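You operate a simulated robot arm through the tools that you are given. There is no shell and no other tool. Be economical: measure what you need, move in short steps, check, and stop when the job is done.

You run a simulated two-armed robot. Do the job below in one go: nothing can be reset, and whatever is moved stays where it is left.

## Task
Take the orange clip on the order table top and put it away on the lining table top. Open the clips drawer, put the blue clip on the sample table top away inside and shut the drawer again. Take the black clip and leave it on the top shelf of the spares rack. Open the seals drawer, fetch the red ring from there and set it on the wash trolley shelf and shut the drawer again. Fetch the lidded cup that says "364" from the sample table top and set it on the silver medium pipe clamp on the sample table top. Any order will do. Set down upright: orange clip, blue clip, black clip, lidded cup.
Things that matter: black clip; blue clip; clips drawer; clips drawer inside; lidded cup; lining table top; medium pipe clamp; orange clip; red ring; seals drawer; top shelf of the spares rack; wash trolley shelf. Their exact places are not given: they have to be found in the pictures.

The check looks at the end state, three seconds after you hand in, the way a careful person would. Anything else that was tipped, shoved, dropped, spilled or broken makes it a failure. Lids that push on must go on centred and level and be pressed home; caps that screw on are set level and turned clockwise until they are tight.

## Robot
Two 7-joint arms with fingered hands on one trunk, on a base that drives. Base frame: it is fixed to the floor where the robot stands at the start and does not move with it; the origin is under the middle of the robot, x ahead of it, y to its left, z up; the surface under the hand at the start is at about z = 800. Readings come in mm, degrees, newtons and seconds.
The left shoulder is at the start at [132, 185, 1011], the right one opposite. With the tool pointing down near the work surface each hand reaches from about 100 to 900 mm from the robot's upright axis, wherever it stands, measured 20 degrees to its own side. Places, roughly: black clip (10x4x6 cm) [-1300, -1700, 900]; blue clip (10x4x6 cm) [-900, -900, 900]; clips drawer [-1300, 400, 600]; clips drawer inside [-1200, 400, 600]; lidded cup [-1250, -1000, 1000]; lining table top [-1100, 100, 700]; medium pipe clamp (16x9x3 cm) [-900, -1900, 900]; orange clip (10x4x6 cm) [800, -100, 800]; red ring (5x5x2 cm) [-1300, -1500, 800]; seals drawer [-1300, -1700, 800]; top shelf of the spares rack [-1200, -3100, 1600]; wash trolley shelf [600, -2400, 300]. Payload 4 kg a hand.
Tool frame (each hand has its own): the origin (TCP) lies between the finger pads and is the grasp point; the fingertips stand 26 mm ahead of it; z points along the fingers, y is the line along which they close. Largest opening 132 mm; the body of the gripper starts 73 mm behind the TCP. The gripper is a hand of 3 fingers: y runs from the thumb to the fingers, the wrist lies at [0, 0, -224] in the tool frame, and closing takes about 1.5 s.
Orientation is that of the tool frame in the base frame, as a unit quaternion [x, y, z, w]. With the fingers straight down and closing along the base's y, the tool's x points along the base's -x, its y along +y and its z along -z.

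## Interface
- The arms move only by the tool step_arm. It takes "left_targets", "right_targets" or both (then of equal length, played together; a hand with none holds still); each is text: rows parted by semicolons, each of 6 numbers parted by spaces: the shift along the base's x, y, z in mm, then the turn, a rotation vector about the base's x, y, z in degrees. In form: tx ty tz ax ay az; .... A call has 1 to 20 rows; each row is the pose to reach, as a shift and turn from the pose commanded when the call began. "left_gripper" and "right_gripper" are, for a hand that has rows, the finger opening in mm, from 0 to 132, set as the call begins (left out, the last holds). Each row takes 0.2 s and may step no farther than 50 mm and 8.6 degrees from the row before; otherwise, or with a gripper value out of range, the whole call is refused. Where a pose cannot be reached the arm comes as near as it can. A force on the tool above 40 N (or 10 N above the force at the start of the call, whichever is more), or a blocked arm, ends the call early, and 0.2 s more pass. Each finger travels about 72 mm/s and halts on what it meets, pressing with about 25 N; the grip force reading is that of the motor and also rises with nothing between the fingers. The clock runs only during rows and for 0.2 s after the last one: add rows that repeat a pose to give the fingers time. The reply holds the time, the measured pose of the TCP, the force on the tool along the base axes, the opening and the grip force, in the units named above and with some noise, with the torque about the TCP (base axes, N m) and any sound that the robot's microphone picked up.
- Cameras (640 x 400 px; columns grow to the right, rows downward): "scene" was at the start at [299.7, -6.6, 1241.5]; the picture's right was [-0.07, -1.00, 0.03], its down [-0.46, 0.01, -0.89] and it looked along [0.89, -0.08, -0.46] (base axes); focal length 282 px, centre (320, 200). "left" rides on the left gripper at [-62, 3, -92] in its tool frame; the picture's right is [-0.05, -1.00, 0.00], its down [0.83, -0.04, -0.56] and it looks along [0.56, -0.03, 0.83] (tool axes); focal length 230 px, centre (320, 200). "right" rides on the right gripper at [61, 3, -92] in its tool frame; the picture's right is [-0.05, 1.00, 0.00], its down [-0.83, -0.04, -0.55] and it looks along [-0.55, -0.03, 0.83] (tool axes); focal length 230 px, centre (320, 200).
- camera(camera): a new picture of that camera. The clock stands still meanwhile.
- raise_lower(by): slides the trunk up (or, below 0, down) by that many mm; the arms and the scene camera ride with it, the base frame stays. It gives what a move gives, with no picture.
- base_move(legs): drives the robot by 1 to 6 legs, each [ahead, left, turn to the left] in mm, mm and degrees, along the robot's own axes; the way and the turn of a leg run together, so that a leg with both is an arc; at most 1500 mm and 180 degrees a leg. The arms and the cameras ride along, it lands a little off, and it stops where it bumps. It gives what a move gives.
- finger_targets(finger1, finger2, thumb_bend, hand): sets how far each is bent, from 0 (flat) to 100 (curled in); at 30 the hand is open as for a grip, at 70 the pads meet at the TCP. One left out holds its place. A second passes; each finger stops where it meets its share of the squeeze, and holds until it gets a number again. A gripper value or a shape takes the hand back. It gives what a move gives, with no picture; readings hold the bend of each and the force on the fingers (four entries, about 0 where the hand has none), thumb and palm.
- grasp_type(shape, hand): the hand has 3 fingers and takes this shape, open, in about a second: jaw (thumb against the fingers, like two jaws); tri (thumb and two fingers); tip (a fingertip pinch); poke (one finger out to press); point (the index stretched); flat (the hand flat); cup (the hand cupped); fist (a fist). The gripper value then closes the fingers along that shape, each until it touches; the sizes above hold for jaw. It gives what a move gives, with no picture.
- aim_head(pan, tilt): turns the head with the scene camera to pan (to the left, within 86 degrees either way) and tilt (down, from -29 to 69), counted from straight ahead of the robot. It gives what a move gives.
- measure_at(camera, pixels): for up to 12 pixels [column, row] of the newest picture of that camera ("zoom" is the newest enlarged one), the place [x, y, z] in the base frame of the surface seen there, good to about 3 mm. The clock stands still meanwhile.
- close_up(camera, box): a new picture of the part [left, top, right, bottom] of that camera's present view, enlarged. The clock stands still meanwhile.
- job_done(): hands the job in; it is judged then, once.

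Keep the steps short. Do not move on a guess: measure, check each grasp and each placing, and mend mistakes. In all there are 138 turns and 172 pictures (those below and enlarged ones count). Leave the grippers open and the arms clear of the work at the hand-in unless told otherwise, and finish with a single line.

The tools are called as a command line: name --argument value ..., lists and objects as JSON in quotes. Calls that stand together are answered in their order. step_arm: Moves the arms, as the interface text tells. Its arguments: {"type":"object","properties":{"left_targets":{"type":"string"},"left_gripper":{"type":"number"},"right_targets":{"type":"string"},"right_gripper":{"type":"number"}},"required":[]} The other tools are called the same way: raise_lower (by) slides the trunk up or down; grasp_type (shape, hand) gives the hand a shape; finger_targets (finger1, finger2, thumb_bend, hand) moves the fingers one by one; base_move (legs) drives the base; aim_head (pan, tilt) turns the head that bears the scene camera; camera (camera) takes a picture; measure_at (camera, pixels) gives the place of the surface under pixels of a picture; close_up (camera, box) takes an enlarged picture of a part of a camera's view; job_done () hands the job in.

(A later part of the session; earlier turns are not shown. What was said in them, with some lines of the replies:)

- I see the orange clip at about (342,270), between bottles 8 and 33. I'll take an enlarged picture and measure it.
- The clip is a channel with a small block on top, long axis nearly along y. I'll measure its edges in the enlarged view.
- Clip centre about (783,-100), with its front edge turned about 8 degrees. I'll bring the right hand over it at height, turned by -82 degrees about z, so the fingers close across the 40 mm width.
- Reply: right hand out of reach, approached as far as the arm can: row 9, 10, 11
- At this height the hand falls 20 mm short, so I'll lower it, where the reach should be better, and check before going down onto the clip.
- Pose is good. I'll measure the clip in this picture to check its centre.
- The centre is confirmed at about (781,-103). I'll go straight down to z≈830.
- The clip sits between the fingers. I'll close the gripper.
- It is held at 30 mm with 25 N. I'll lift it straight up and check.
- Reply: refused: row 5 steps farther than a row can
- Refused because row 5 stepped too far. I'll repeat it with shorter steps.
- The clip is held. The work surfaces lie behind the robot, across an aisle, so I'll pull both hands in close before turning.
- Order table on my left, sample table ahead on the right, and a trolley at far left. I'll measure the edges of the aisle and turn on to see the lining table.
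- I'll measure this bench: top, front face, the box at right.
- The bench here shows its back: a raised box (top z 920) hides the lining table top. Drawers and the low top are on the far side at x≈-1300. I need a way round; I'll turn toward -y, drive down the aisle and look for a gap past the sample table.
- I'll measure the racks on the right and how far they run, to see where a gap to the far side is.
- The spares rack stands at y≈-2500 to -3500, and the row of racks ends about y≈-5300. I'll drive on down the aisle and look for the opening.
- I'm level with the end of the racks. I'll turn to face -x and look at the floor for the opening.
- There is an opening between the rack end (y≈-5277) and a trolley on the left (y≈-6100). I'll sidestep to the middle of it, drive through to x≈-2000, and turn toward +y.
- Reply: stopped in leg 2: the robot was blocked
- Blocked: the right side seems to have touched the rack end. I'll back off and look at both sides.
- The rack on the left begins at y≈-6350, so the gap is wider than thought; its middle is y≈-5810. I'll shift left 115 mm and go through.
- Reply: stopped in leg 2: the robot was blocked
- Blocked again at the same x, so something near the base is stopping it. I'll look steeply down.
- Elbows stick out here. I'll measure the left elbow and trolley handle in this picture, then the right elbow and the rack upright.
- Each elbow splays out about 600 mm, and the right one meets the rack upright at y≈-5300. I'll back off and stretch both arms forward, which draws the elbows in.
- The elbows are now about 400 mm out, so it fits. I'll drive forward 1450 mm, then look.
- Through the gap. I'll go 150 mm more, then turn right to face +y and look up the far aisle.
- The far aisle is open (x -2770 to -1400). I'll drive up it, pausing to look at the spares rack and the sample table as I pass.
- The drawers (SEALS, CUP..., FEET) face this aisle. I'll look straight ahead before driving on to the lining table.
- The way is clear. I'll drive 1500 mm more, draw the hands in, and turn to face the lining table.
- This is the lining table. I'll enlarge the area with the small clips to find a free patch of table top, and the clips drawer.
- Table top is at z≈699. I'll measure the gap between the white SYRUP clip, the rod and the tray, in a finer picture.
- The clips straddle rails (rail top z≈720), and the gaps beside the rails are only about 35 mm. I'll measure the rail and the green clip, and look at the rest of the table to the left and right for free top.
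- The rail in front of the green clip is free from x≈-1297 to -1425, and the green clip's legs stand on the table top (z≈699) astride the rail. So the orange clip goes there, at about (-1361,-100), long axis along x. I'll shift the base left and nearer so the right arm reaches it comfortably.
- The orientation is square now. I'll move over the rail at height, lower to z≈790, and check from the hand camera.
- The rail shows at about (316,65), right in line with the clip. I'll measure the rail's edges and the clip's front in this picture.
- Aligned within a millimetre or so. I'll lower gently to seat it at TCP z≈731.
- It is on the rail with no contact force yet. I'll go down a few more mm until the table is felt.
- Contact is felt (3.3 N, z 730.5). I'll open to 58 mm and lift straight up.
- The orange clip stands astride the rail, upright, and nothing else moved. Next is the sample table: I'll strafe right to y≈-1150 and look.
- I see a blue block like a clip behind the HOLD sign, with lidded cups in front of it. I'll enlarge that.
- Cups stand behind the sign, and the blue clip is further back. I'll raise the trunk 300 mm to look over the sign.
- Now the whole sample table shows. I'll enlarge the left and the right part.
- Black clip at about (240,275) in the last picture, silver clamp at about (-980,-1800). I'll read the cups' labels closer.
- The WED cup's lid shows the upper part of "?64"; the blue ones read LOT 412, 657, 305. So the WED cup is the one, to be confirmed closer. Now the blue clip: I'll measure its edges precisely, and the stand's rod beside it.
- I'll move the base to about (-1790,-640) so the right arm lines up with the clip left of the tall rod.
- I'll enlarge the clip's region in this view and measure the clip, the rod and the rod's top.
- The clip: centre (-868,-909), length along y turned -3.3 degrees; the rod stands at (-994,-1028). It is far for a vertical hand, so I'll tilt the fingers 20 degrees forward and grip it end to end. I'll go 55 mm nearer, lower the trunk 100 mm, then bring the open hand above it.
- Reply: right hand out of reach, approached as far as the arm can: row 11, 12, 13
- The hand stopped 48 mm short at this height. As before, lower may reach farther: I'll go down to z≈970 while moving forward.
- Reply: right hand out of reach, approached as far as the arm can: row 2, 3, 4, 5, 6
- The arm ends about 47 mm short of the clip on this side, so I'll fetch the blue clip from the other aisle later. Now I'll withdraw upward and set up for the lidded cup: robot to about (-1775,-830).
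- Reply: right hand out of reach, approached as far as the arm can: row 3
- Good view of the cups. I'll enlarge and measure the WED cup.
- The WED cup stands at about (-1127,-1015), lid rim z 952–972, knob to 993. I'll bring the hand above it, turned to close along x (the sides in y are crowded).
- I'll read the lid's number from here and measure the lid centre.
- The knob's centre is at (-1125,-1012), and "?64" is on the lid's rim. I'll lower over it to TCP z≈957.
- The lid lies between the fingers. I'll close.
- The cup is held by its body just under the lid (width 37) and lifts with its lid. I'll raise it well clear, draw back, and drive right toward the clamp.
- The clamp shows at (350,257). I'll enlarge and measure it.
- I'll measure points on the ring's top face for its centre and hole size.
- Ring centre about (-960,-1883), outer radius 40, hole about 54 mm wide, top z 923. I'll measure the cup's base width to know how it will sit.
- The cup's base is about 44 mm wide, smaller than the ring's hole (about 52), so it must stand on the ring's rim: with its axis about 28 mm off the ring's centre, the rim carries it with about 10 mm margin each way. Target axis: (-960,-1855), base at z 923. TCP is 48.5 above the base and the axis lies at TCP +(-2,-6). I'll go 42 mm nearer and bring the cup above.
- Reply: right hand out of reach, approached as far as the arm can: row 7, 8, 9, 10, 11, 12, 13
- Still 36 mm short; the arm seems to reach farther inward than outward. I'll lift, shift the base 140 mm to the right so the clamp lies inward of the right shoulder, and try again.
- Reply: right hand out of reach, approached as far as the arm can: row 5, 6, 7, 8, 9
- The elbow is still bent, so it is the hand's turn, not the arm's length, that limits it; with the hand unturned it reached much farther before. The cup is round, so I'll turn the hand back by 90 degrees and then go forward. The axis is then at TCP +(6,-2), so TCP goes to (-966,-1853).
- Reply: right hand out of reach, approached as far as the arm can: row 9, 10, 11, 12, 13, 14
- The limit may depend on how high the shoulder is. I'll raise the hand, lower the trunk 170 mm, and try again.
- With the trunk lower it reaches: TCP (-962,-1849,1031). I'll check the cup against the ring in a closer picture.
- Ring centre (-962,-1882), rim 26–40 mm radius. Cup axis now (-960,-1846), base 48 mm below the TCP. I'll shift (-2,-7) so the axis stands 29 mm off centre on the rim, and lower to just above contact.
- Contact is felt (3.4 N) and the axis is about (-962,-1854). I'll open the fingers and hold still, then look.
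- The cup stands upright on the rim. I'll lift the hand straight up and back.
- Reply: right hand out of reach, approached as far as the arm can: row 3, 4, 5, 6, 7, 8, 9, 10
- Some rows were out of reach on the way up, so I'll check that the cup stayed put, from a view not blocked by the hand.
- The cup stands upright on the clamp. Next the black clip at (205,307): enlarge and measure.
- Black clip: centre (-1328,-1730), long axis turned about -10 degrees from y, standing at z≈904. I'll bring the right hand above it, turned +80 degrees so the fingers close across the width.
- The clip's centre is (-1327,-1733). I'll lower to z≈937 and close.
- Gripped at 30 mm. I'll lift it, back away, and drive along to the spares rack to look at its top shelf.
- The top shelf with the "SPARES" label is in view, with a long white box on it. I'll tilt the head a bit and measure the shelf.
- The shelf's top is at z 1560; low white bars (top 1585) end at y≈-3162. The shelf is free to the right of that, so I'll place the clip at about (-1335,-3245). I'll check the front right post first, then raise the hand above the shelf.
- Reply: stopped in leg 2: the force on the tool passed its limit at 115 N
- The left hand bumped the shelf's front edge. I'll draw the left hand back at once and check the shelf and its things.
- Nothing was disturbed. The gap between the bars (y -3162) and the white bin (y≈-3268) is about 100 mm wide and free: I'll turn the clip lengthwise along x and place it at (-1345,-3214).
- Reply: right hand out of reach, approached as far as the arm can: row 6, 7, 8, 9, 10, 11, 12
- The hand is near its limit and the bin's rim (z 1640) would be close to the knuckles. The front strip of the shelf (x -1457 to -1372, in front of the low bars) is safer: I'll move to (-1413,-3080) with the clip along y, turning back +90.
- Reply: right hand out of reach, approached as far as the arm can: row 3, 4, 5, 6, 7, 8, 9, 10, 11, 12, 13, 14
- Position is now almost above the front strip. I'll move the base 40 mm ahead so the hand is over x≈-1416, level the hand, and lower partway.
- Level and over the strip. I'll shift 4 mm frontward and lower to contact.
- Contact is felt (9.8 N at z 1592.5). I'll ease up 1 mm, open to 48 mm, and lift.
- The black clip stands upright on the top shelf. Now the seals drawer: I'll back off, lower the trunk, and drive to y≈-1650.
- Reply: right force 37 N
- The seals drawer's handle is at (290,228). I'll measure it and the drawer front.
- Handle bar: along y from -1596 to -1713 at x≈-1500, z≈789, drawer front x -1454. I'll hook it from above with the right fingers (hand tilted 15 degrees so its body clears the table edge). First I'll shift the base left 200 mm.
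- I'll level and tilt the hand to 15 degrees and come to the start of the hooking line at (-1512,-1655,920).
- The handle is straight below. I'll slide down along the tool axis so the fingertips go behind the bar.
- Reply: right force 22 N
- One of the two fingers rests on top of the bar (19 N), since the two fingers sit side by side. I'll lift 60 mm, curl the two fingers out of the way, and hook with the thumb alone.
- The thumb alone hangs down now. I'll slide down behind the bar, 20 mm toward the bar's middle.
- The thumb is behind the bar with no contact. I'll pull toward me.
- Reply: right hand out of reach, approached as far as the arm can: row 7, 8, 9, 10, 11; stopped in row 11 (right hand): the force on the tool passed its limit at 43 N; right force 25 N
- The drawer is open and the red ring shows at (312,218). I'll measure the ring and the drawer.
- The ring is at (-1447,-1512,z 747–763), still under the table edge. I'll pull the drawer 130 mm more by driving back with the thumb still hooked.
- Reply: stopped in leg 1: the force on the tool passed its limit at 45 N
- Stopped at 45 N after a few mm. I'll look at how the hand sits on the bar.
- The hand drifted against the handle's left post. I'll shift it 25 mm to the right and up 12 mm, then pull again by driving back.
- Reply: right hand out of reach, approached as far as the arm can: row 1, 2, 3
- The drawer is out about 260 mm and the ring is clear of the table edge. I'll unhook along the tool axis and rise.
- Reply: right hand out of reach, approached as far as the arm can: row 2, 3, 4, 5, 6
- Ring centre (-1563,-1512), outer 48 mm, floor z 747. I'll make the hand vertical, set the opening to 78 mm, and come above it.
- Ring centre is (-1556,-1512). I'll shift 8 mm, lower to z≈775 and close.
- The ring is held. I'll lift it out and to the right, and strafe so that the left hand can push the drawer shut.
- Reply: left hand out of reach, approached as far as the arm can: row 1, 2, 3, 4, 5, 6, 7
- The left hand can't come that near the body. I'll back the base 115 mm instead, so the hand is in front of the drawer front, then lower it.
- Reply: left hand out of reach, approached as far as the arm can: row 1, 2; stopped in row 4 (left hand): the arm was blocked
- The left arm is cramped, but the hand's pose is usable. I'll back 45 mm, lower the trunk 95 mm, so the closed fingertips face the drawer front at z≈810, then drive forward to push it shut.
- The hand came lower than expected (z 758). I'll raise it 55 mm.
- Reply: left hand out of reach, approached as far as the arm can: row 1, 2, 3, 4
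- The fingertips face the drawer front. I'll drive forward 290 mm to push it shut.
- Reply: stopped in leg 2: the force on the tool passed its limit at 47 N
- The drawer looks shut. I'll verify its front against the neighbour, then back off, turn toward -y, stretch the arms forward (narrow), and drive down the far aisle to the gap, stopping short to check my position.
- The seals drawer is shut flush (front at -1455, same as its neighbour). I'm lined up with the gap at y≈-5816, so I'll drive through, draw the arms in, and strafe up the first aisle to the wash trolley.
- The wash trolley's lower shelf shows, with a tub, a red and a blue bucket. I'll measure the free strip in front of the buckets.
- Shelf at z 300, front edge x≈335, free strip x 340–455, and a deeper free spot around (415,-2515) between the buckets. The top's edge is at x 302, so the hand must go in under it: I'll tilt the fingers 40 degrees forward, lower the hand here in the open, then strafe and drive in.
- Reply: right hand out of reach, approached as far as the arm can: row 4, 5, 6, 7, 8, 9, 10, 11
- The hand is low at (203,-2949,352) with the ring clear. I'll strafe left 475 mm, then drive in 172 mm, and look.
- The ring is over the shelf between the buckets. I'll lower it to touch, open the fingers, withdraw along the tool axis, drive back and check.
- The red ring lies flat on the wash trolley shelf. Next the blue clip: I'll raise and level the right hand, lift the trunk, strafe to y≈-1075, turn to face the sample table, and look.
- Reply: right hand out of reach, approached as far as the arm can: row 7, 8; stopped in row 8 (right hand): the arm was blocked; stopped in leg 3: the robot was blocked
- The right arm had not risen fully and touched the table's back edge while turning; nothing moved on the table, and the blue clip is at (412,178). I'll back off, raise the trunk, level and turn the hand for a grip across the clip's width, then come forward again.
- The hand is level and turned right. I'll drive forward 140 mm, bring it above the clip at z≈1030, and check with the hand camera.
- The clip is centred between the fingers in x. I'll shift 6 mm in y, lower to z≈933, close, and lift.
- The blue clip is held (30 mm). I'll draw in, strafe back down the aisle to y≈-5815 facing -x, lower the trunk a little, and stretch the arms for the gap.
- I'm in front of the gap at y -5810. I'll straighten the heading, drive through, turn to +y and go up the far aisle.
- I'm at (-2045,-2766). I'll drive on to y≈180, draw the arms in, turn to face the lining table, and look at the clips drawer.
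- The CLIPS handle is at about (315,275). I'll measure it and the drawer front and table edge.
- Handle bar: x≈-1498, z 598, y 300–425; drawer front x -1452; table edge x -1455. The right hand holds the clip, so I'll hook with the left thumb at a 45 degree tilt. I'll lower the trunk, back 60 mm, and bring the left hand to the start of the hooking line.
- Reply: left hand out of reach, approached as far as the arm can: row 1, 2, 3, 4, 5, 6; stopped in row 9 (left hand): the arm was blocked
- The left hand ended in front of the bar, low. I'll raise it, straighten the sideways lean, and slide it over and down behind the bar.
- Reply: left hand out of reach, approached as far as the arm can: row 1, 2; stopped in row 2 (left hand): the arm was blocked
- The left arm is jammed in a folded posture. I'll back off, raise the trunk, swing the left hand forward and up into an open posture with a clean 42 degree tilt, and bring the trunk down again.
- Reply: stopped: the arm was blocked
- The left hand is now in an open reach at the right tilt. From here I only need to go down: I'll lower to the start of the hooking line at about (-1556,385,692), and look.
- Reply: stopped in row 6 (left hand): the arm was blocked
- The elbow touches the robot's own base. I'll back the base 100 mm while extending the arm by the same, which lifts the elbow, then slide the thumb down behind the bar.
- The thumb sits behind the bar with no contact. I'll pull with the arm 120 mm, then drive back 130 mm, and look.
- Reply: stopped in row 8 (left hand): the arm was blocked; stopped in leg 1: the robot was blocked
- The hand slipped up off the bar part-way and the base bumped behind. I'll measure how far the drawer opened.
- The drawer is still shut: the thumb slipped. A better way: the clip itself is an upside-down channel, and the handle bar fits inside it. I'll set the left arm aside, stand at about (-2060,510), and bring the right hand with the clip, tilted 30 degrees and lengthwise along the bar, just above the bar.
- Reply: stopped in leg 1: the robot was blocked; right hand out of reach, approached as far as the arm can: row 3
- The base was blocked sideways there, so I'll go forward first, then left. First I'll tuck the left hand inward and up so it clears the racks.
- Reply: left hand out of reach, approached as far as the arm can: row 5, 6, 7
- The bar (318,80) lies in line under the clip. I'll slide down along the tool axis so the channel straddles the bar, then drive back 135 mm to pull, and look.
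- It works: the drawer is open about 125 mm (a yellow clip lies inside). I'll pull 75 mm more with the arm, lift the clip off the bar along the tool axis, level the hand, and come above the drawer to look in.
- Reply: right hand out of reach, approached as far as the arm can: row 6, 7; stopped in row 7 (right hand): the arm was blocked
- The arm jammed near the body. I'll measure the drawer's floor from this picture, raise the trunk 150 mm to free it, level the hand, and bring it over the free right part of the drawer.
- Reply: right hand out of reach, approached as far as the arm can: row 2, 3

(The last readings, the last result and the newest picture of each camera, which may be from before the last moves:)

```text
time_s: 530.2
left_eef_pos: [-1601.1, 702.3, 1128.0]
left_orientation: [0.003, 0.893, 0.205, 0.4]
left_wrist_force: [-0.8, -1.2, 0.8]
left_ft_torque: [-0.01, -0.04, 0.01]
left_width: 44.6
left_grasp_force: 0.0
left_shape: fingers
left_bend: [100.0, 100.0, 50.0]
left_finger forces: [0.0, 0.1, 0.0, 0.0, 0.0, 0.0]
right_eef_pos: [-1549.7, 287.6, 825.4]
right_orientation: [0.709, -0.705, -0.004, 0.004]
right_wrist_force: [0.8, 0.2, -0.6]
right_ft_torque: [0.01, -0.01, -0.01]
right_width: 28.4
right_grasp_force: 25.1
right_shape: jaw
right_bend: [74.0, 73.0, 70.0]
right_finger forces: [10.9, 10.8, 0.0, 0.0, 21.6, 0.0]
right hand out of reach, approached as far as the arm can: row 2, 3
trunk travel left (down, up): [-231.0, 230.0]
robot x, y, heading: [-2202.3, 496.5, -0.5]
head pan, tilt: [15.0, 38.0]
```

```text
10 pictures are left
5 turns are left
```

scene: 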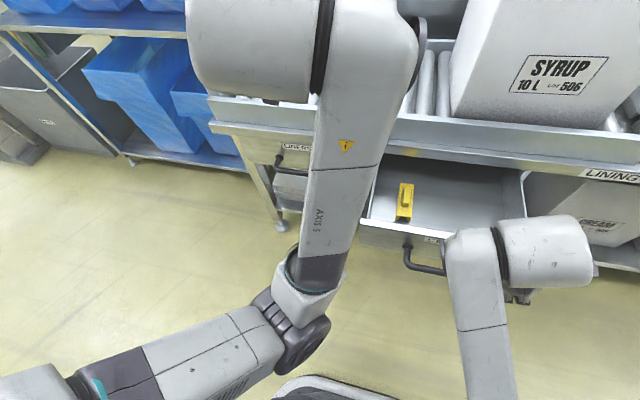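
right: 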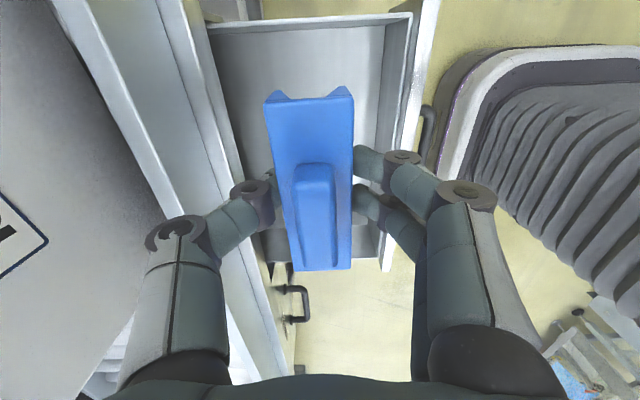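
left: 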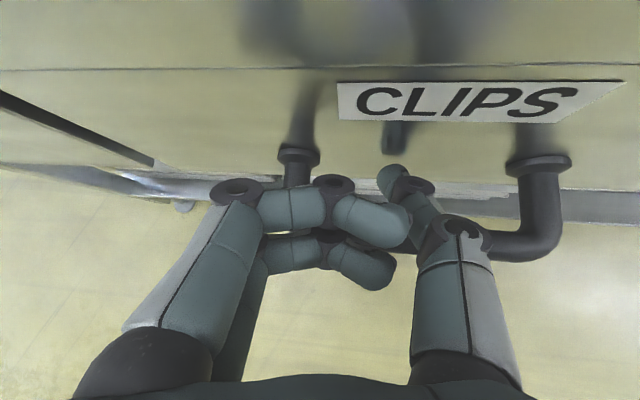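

The drawer floor is at z 558 and the free part is below the clip. I'll lower it to the floor, open the fingers, rise straight up, then move back outside the drawer front, tilting the hand for the push, and look.

step_arm --right_targets "0 0 -45 0 0 0; 0 0 -90 0 0 0; 0 0 -135 0 0 0; 0 0 -175 0 0 0; 0 0 -205 0 0 0; 0 0 -222 0 0 0; 0 0 -230 0 0 0; 0 0 -234 0 0 0; 0 0 -234 0 0 0"

step_arm --right_targets "0 0 0 0 0 0; 0 0 0 0 0 0; 0 0 0 0 0 0; 0 0 0 0 0 0; 0 0 25 0 0 0; 0 0 60 0 0 0; 0 0 105 0 0 0; 0 0 150 0 0 0; 0 0 190 0 0 0" --right_gripper 56

step_arm --right_targets "-25 -7 0 0 -6.5 0; -50 -14 0 0 -13 0; -75 -21 0 0 -20 0; -100 -28 0 0 -27 0; -125 -35 0 0 -34 0; -150 -40 0 0 -40 0; -150 -40 0 0 -40 0" --right_gripper 0

camera --camera "right"

camera --camera "scene"

```text
time_s: 532.2
left_eef_pos: [-1601.8, 700.9, 1124.0]
left_orientation: [0.006, 0.894, 0.207, 0.396]
left_wrist_force: [0.1, 0.0, 0.0]
left_ft_torque: [0.02, 0.05, -0.02]
left_width: 44.7
left_grasp_force: 0.2
left_shape: fingers
left_bend: [100.0, 100.0, 50.0]
left_finger forces: [0.1, 0.1, 0.0, 0.1, 0.1, 0.1]
right_eef_pos: [-1550.6, 285.7, 591.0]
right_orientation: [0.709, -0.705, -0.002, 0.003]
right_wrist_force: [0.7, -2.8, 9.6]
right_ft_torque: [-0.05, 0.0, -0.01]
right_width: 28.6
right_grasp_force: 25.3
right_shape: jaw
right_bend: [74.0, 74.0, 70.0]
right_finger forces: [11.9, 12.0, 0.1, 0.0, 24.4, 0.0]
trunk travel left (down, up): [-231.0, 230.0]
robot x, y, heading: [-2200.1, 494.4, -0.4]
head pan, tilt: [15.0, 38.0]
```

```text
time_s: 534.2
left_eef_pos: [-1601.7, 701.8, 1121.2]
left_orientation: [0.006, 0.894, 0.209, 0.395]
left_wrist_force: [1.1, -0.2, -0.8]
left_ft_torque: [0.0, 0.02, -0.02]
left_width: 44.8
left_grasp_force: 0.1
left_shape: fingers
left_bend: [100.0, 100.0, 50.0]
left_finger forces: [0.0, 0.0, 0.0, 0.0, 0.0, 0.1]
right_eef_pos: [-1552.0, 287.0, 777.6]
right_orientation: [0.709, -0.705, -0.003, 0.005]
right_wrist_force: [-0.7, 0.6, -0.7]
right_ft_torque: [-0.02, 0.03, -0.02]
right_width: 55.5
right_grasp_force: 0.1
right_shape: jaw
right_bend: [73.0, 73.0, 70.0]
right_finger forces: [0.0, 0.0, 0.0, 0.0, 0.1, 0.0]
trunk travel left (down, up): [-231.0, 230.0]
robot x, y, heading: [-2207.1, 495.2, -0.5]
head pan, tilt: [15.0, 38.0]
```

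```text
time_s: 535.9
left_eef_pos: [-1600.8, 702.8, 1119.7]
left_orientation: [0.007, 0.896, 0.208, 0.393]
left_wrist_force: [-0.4, 0.7, -0.2]
left_ft_torque: [0.01, 0.02, 0.0]
left_width: 44.4
left_grasp_force: 0.1
left_shape: fingers
left_bend: [100.0, 100.0, 50.0]
left_finger forces: [0.1, 0.0, 0.0, 0.0, 0.0, 0.1]
right_eef_pos: [-1700.4, 246.6, 777.8]
right_orientation: [0.667, -0.664, 0.239, -0.238]
right_wrist_force: [-0.2, 1.0, -0.4]
right_ft_torque: [0.01, 0.01, 0.01]
right_width: 0.0
right_grasp_force: 24.7
right_shape: jaw
right_bend: [64.0, 64.0, 66.0]
right_finger forces: [0.0, 0.0, 0.0, 0.1, 0.1, 0.0]
trunk travel left (down, up): [-231.0, 230.0]
robot x, y, heading: [-2197.9, 494.8, -0.3]
head pan, tilt: [15.0, 38.0]
```

```text
9 pictures are left
```

right: 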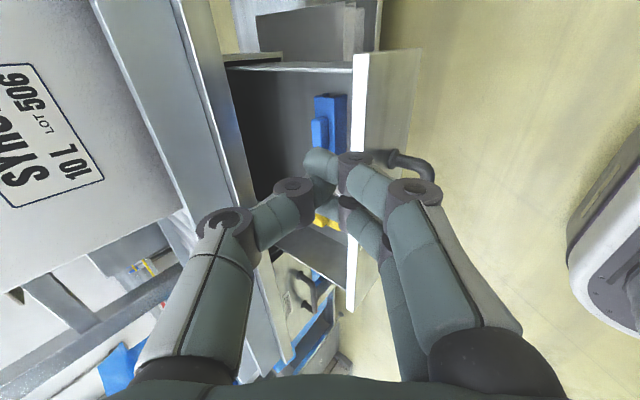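

```text
8 pictures are left
4 turns are left
```

scene: 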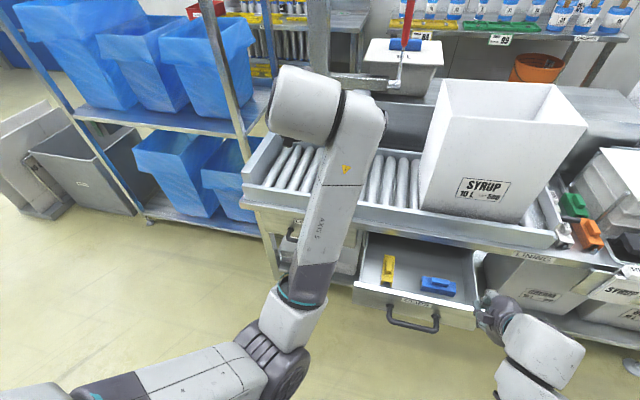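

The blue clip stands upright in the drawer beside the yellow one. The closed hand is in front of the drawer front, right of the handle. I'll bring the left hand a little inward, lower the trunk 150 mm, and drive forward to push the drawer shut.

step_arm --left_targets "0 -30 15 0 0 0; 0 -60 30 0 0 0; 0 -90 45 0 0 0; 0 -120 60 0 0 0"

raise_lower --by -150

base_move --legs '[[120, 0, 0], [110, 0, 0]]'

camera --camera "scene"

camera --camera "right"

```text
time_s: 536.9
left_eef_pos: [-1600.7, 558.8, 1176.2]
left_orientation: [0.008, 0.903, 0.174, 0.393]
left_wrist_force: [-0.9, 0.3, -0.6]
left_ft_torque: [-0.02, 0.02, 0.05]
left_width: 44.6
left_grasp_force: 0.1
left_shape: fingers
left_bend: [100.0, 100.0, 50.0]
left_finger forces: [0.0, 0.0, 0.0, 0.1, 0.1, 0.1]
right_eef_pos: [-1699.1, 246.0, 777.9]
right_orientation: [0.667, -0.664, 0.239, -0.237]
right_wrist_force: [-0.8, -0.2, -0.4]
right_ft_torque: [0.02, -0.02, 0.02]
right_width: 0.0
right_grasp_force: 24.9
right_shape: jaw
right_bend: [64.0, 64.0, 66.0]
right_finger forces: [0.1, 0.0, 0.1, 0.1, 0.1, 0.0]
trunk travel left (down, up): [-231.0, 230.0]
robot x, y, heading: [-2204.4, 496.0, -0.5]
head pan, tilt: [15.0, 38.0]
```

```text
time_s: 538.6
left_eef_pos: [-1549.3, 558.8, 888.8]
left_orientation: [0.025, 0.938, 0.17, 0.3]
left_wrist_force: [-0.8, -0.2, 0.5]
left_ft_torque: [-0.04, 0.02, 0.02]
left_width: 44.3
left_grasp_force: 0.1
left_shape: fingers
left_bend: [100.0, 100.0, 50.0]
left_finger forces: [0.0, 0.0, 0.0, 0.0, 0.1, 0.0]
right_eef_pos: [-1700.0, 247.0, 630.6]
right_orientation: [0.667, -0.664, 0.24, -0.238]
right_wrist_force: [0.5, 0.0, -0.2]
right_ft_torque: [0.01, -0.02, 0.03]
right_width: 0.0
right_grasp_force: 24.9
right_shape: jaw
right_bend: [64.0, 64.0, 66.0]
right_finger forces: [0.0, 0.0, 0.0, 0.1, 0.1, 0.0]
trunk travel left (down, up): [-81.0, 380.0]
robot x, y, heading: [-2203.2, 497.9, -0.5]
head pan, tilt: [15.0, 38.0]
```

```text
time_s: 540.6
left_eef_pos: [-1322.8, 556.6, 887.9]
left_orientation: [0.025, 0.938, 0.169, 0.3]
left_wrist_force: [-0.2, 0.0, 0.2]
left_ft_torque: [-0.01, 0.03, 0.0]
left_width: 44.4
left_grasp_force: 0.0
left_shape: fingers
left_bend: [100.0, 100.0, 50.0]
left_finger forces: [0.0, 0.0, 0.1, 0.1, 0.0, 0.0]
right_eef_pos: [-1473.8, 244.8, 630.2]
right_orientation: [0.666, -0.665, 0.239, -0.238]
right_wrist_force: [-10.1, -1.1, 2.5]
right_ft_torque: [0.05, -0.51, 0.0]
right_width: 0.0
right_grasp_force: 25.0
right_shape: jaw
right_bend: [65.0, 65.0, 66.0]
right_finger forces: [0.0, 0.0, 0.0, 0.0, 10.5, 0.0]
trunk travel left (down, up): [-81.0, 380.0]
robot x, y, heading: [-1974.6, 494.4, -0.4]
head pan, tilt: [15.0, 38.0]
```

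```text
7 pictures are left
```

scene: 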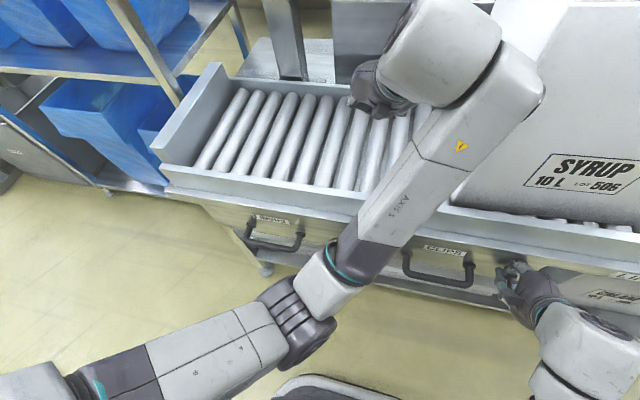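

```text
6 pictures are left
3 turns are left
```

right: 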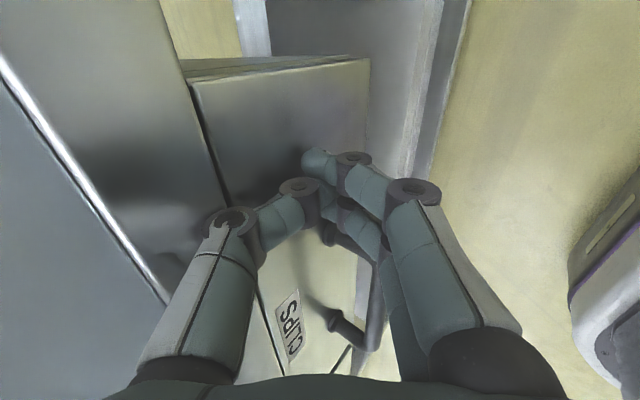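

The drawer is pushed in with about 10 N on the finger. I'll press a few mm more and measure whether its front is flush with the neighbouring drawer.

step_arm --right_targets "4 0 0 0 0 0; 8 0 0 0 0 0; 12 0 0 0 0 0; 15 0 0 0 0 0; 15 0 0 0 0 0"

camera --camera "scene"

measure_at --camera "scene" --pixels '[[440, 262], [480, 265], [415, 240], [275, 228], [310, 235], [470, 245], [400, 255], [485, 250]]'

```text
time_s: 541.2
left_eef_pos: [-1322.7, 558.3, 888.9]
left_orientation: [0.026, 0.938, 0.174, 0.3]
left_wrist_force: [-0.3, -0.6, 0.1]
left_ft_torque: [-0.02, 0.06, 0.01]
left_width: 44.5
left_grasp_force: 0.0
left_shape: fingers
left_bend: [100.0, 100.0, 50.0]
left_finger forces: [0.0, 0.0, 0.1, 0.0, 0.0, 0.0]
right_eef_pos: [-1474.9, 246.3, 627.0]
right_orientation: [0.669, -0.665, 0.235, -0.235]
right_wrist_force: [-19.6, 0.2, 4.7]
right_ft_torque: [0.02, -0.89, 0.02]
right_width: 0.2
right_grasp_force: 25.0
right_shape: jaw
right_bend: [65.0, 65.0, 66.0]
right_finger forces: [0.1, 0.0, 0.0, 0.1, 19.5, 0.0]
trunk travel left (down, up): [-81.0, 380.0]
robot x, y, heading: [-1972.2, 491.3, -0.2]
head pan, tilt: [15.0, 38.0]
stopped in row 2 (right hand): the force on the tool passed its limit at 43 N (the readings are from after the stop); the commanded pose is now the measured one
```

```text
5 pictures are left
```

scene: 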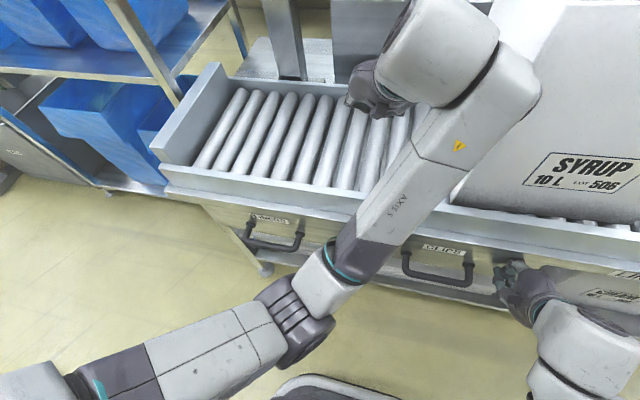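

```text
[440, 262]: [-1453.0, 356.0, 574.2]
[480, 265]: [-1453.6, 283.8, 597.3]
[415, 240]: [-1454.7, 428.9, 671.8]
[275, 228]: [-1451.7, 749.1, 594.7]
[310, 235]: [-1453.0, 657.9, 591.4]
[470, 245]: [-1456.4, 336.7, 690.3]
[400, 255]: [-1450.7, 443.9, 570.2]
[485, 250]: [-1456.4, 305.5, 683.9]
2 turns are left
```

The drawer is shut (front at -1453, same as its neighbour, and it takes 43 N without moving). I'll drive straight back and open both grippers, clear of the work.

base_move --legs '[[-170, 0, 0]]'

step_arm --left_targets "0 0 0 0 0 0; 0 0 0 0 0 0; 0 0 0 0 0 0; 0 0 0 0 0 0; 0 0 0 0 0 0; 0 0 0 0 0 0; 0 0 0 0 0 0; 0 0 0 0 0 0" --right_targets "0 0 0 0 0 0; 0 0 0 0 0 0; 0 0 0 0 0 0; 0 0 0 0 0 0; 0 0 0 0 0 0; 0 0 0 0 0 0; 0 0 0 0 0 0; 0 0 0 0 0 0" --left_gripper 110 --right_gripper 110

camera --camera "scene"

```text
time_s: 542.7
left_eef_pos: [-1491.3, 556.1, 888.8]
left_orientation: [0.028, 0.937, 0.173, 0.301]
left_wrist_force: [0.2, -0.9, 0.2]
left_ft_torque: [0.0, -0.01, -0.03]
left_width: 44.7
left_grasp_force: 0.0
left_shape: fingers
left_bend: [100.0, 100.0, 50.0]
left_finger forces: [0.0, 0.0, 0.0, 0.0, 0.0, 0.0]
right_eef_pos: [-1641.7, 244.2, 627.6]
right_orientation: [0.667, -0.666, 0.237, -0.235]
right_wrist_force: [-0.5, -0.6, 0.1]
right_ft_torque: [-0.04, -0.01, 0.01]
right_width: 0.0
right_grasp_force: 25.2
right_shape: jaw
right_bend: [65.0, 65.0, 66.0]
right_finger forces: [0.0, 0.1, 0.1, 0.1, 0.1, 0.0]
trunk travel left (down, up): [-81.0, 380.0]
robot x, y, heading: [-2141.9, 498.2, -0.7]
head pan, tilt: [15.0, 38.0]
```

```text
time_s: 544.5
left_eef_pos: [-1489.8, 557.0, 888.1]
left_orientation: [0.029, 0.938, 0.171, 0.301]
left_wrist_force: [-0.3, 0.4, 0.3]
left_ft_torque: [-0.02, 0.03, -0.01]
left_width: 109.6
left_grasp_force: 0.2
left_shape: jaw
left_bend: [56.0, 56.0, 52.0]
left_finger forces: [0.0, 0.0, 0.0, 0.0, 0.0, 0.0]
right_eef_pos: [-1640.2, 244.0, 627.3]
right_orientation: [0.667, -0.666, 0.237, -0.235]
right_wrist_force: [0.0, 0.4, -0.8]
right_ft_torque: [-0.01, -0.02, 0.01]
right_width: 109.6
right_grasp_force: 0.1
right_shape: jaw
right_bend: [56.0, 56.0, 52.0]
right_finger forces: [0.0, 0.0, 0.0, 0.1, 0.0, 0.0]
trunk travel left (down, up): [-81.0, 380.0]
robot x, y, heading: [-2138.1, 496.5, -0.9]
head pan, tilt: [15.0, 38.0]
```

```text
4 pictures are left
1 turns are left
```

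scene: 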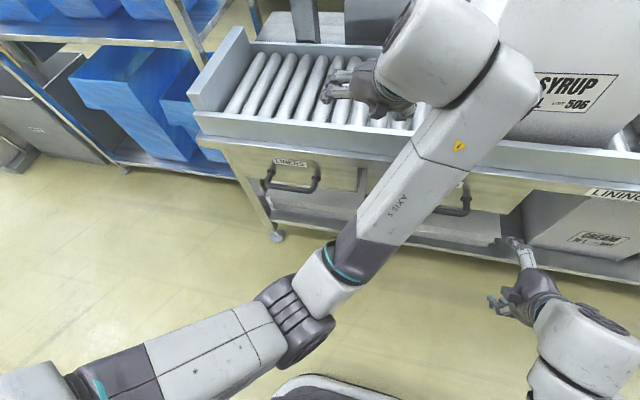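

Both drawers are shut, all five objects are in place, both grippers are open, and the arms are clear, so I'm handing in.

job_done

```text
The job is handed in.
```

All five objects were placed as asked, both drawers were measured shut and flush, and the job is handed in; the robot bumped racks, a table edge and the conveyor on the way, with no visible shift in the pictures taken.
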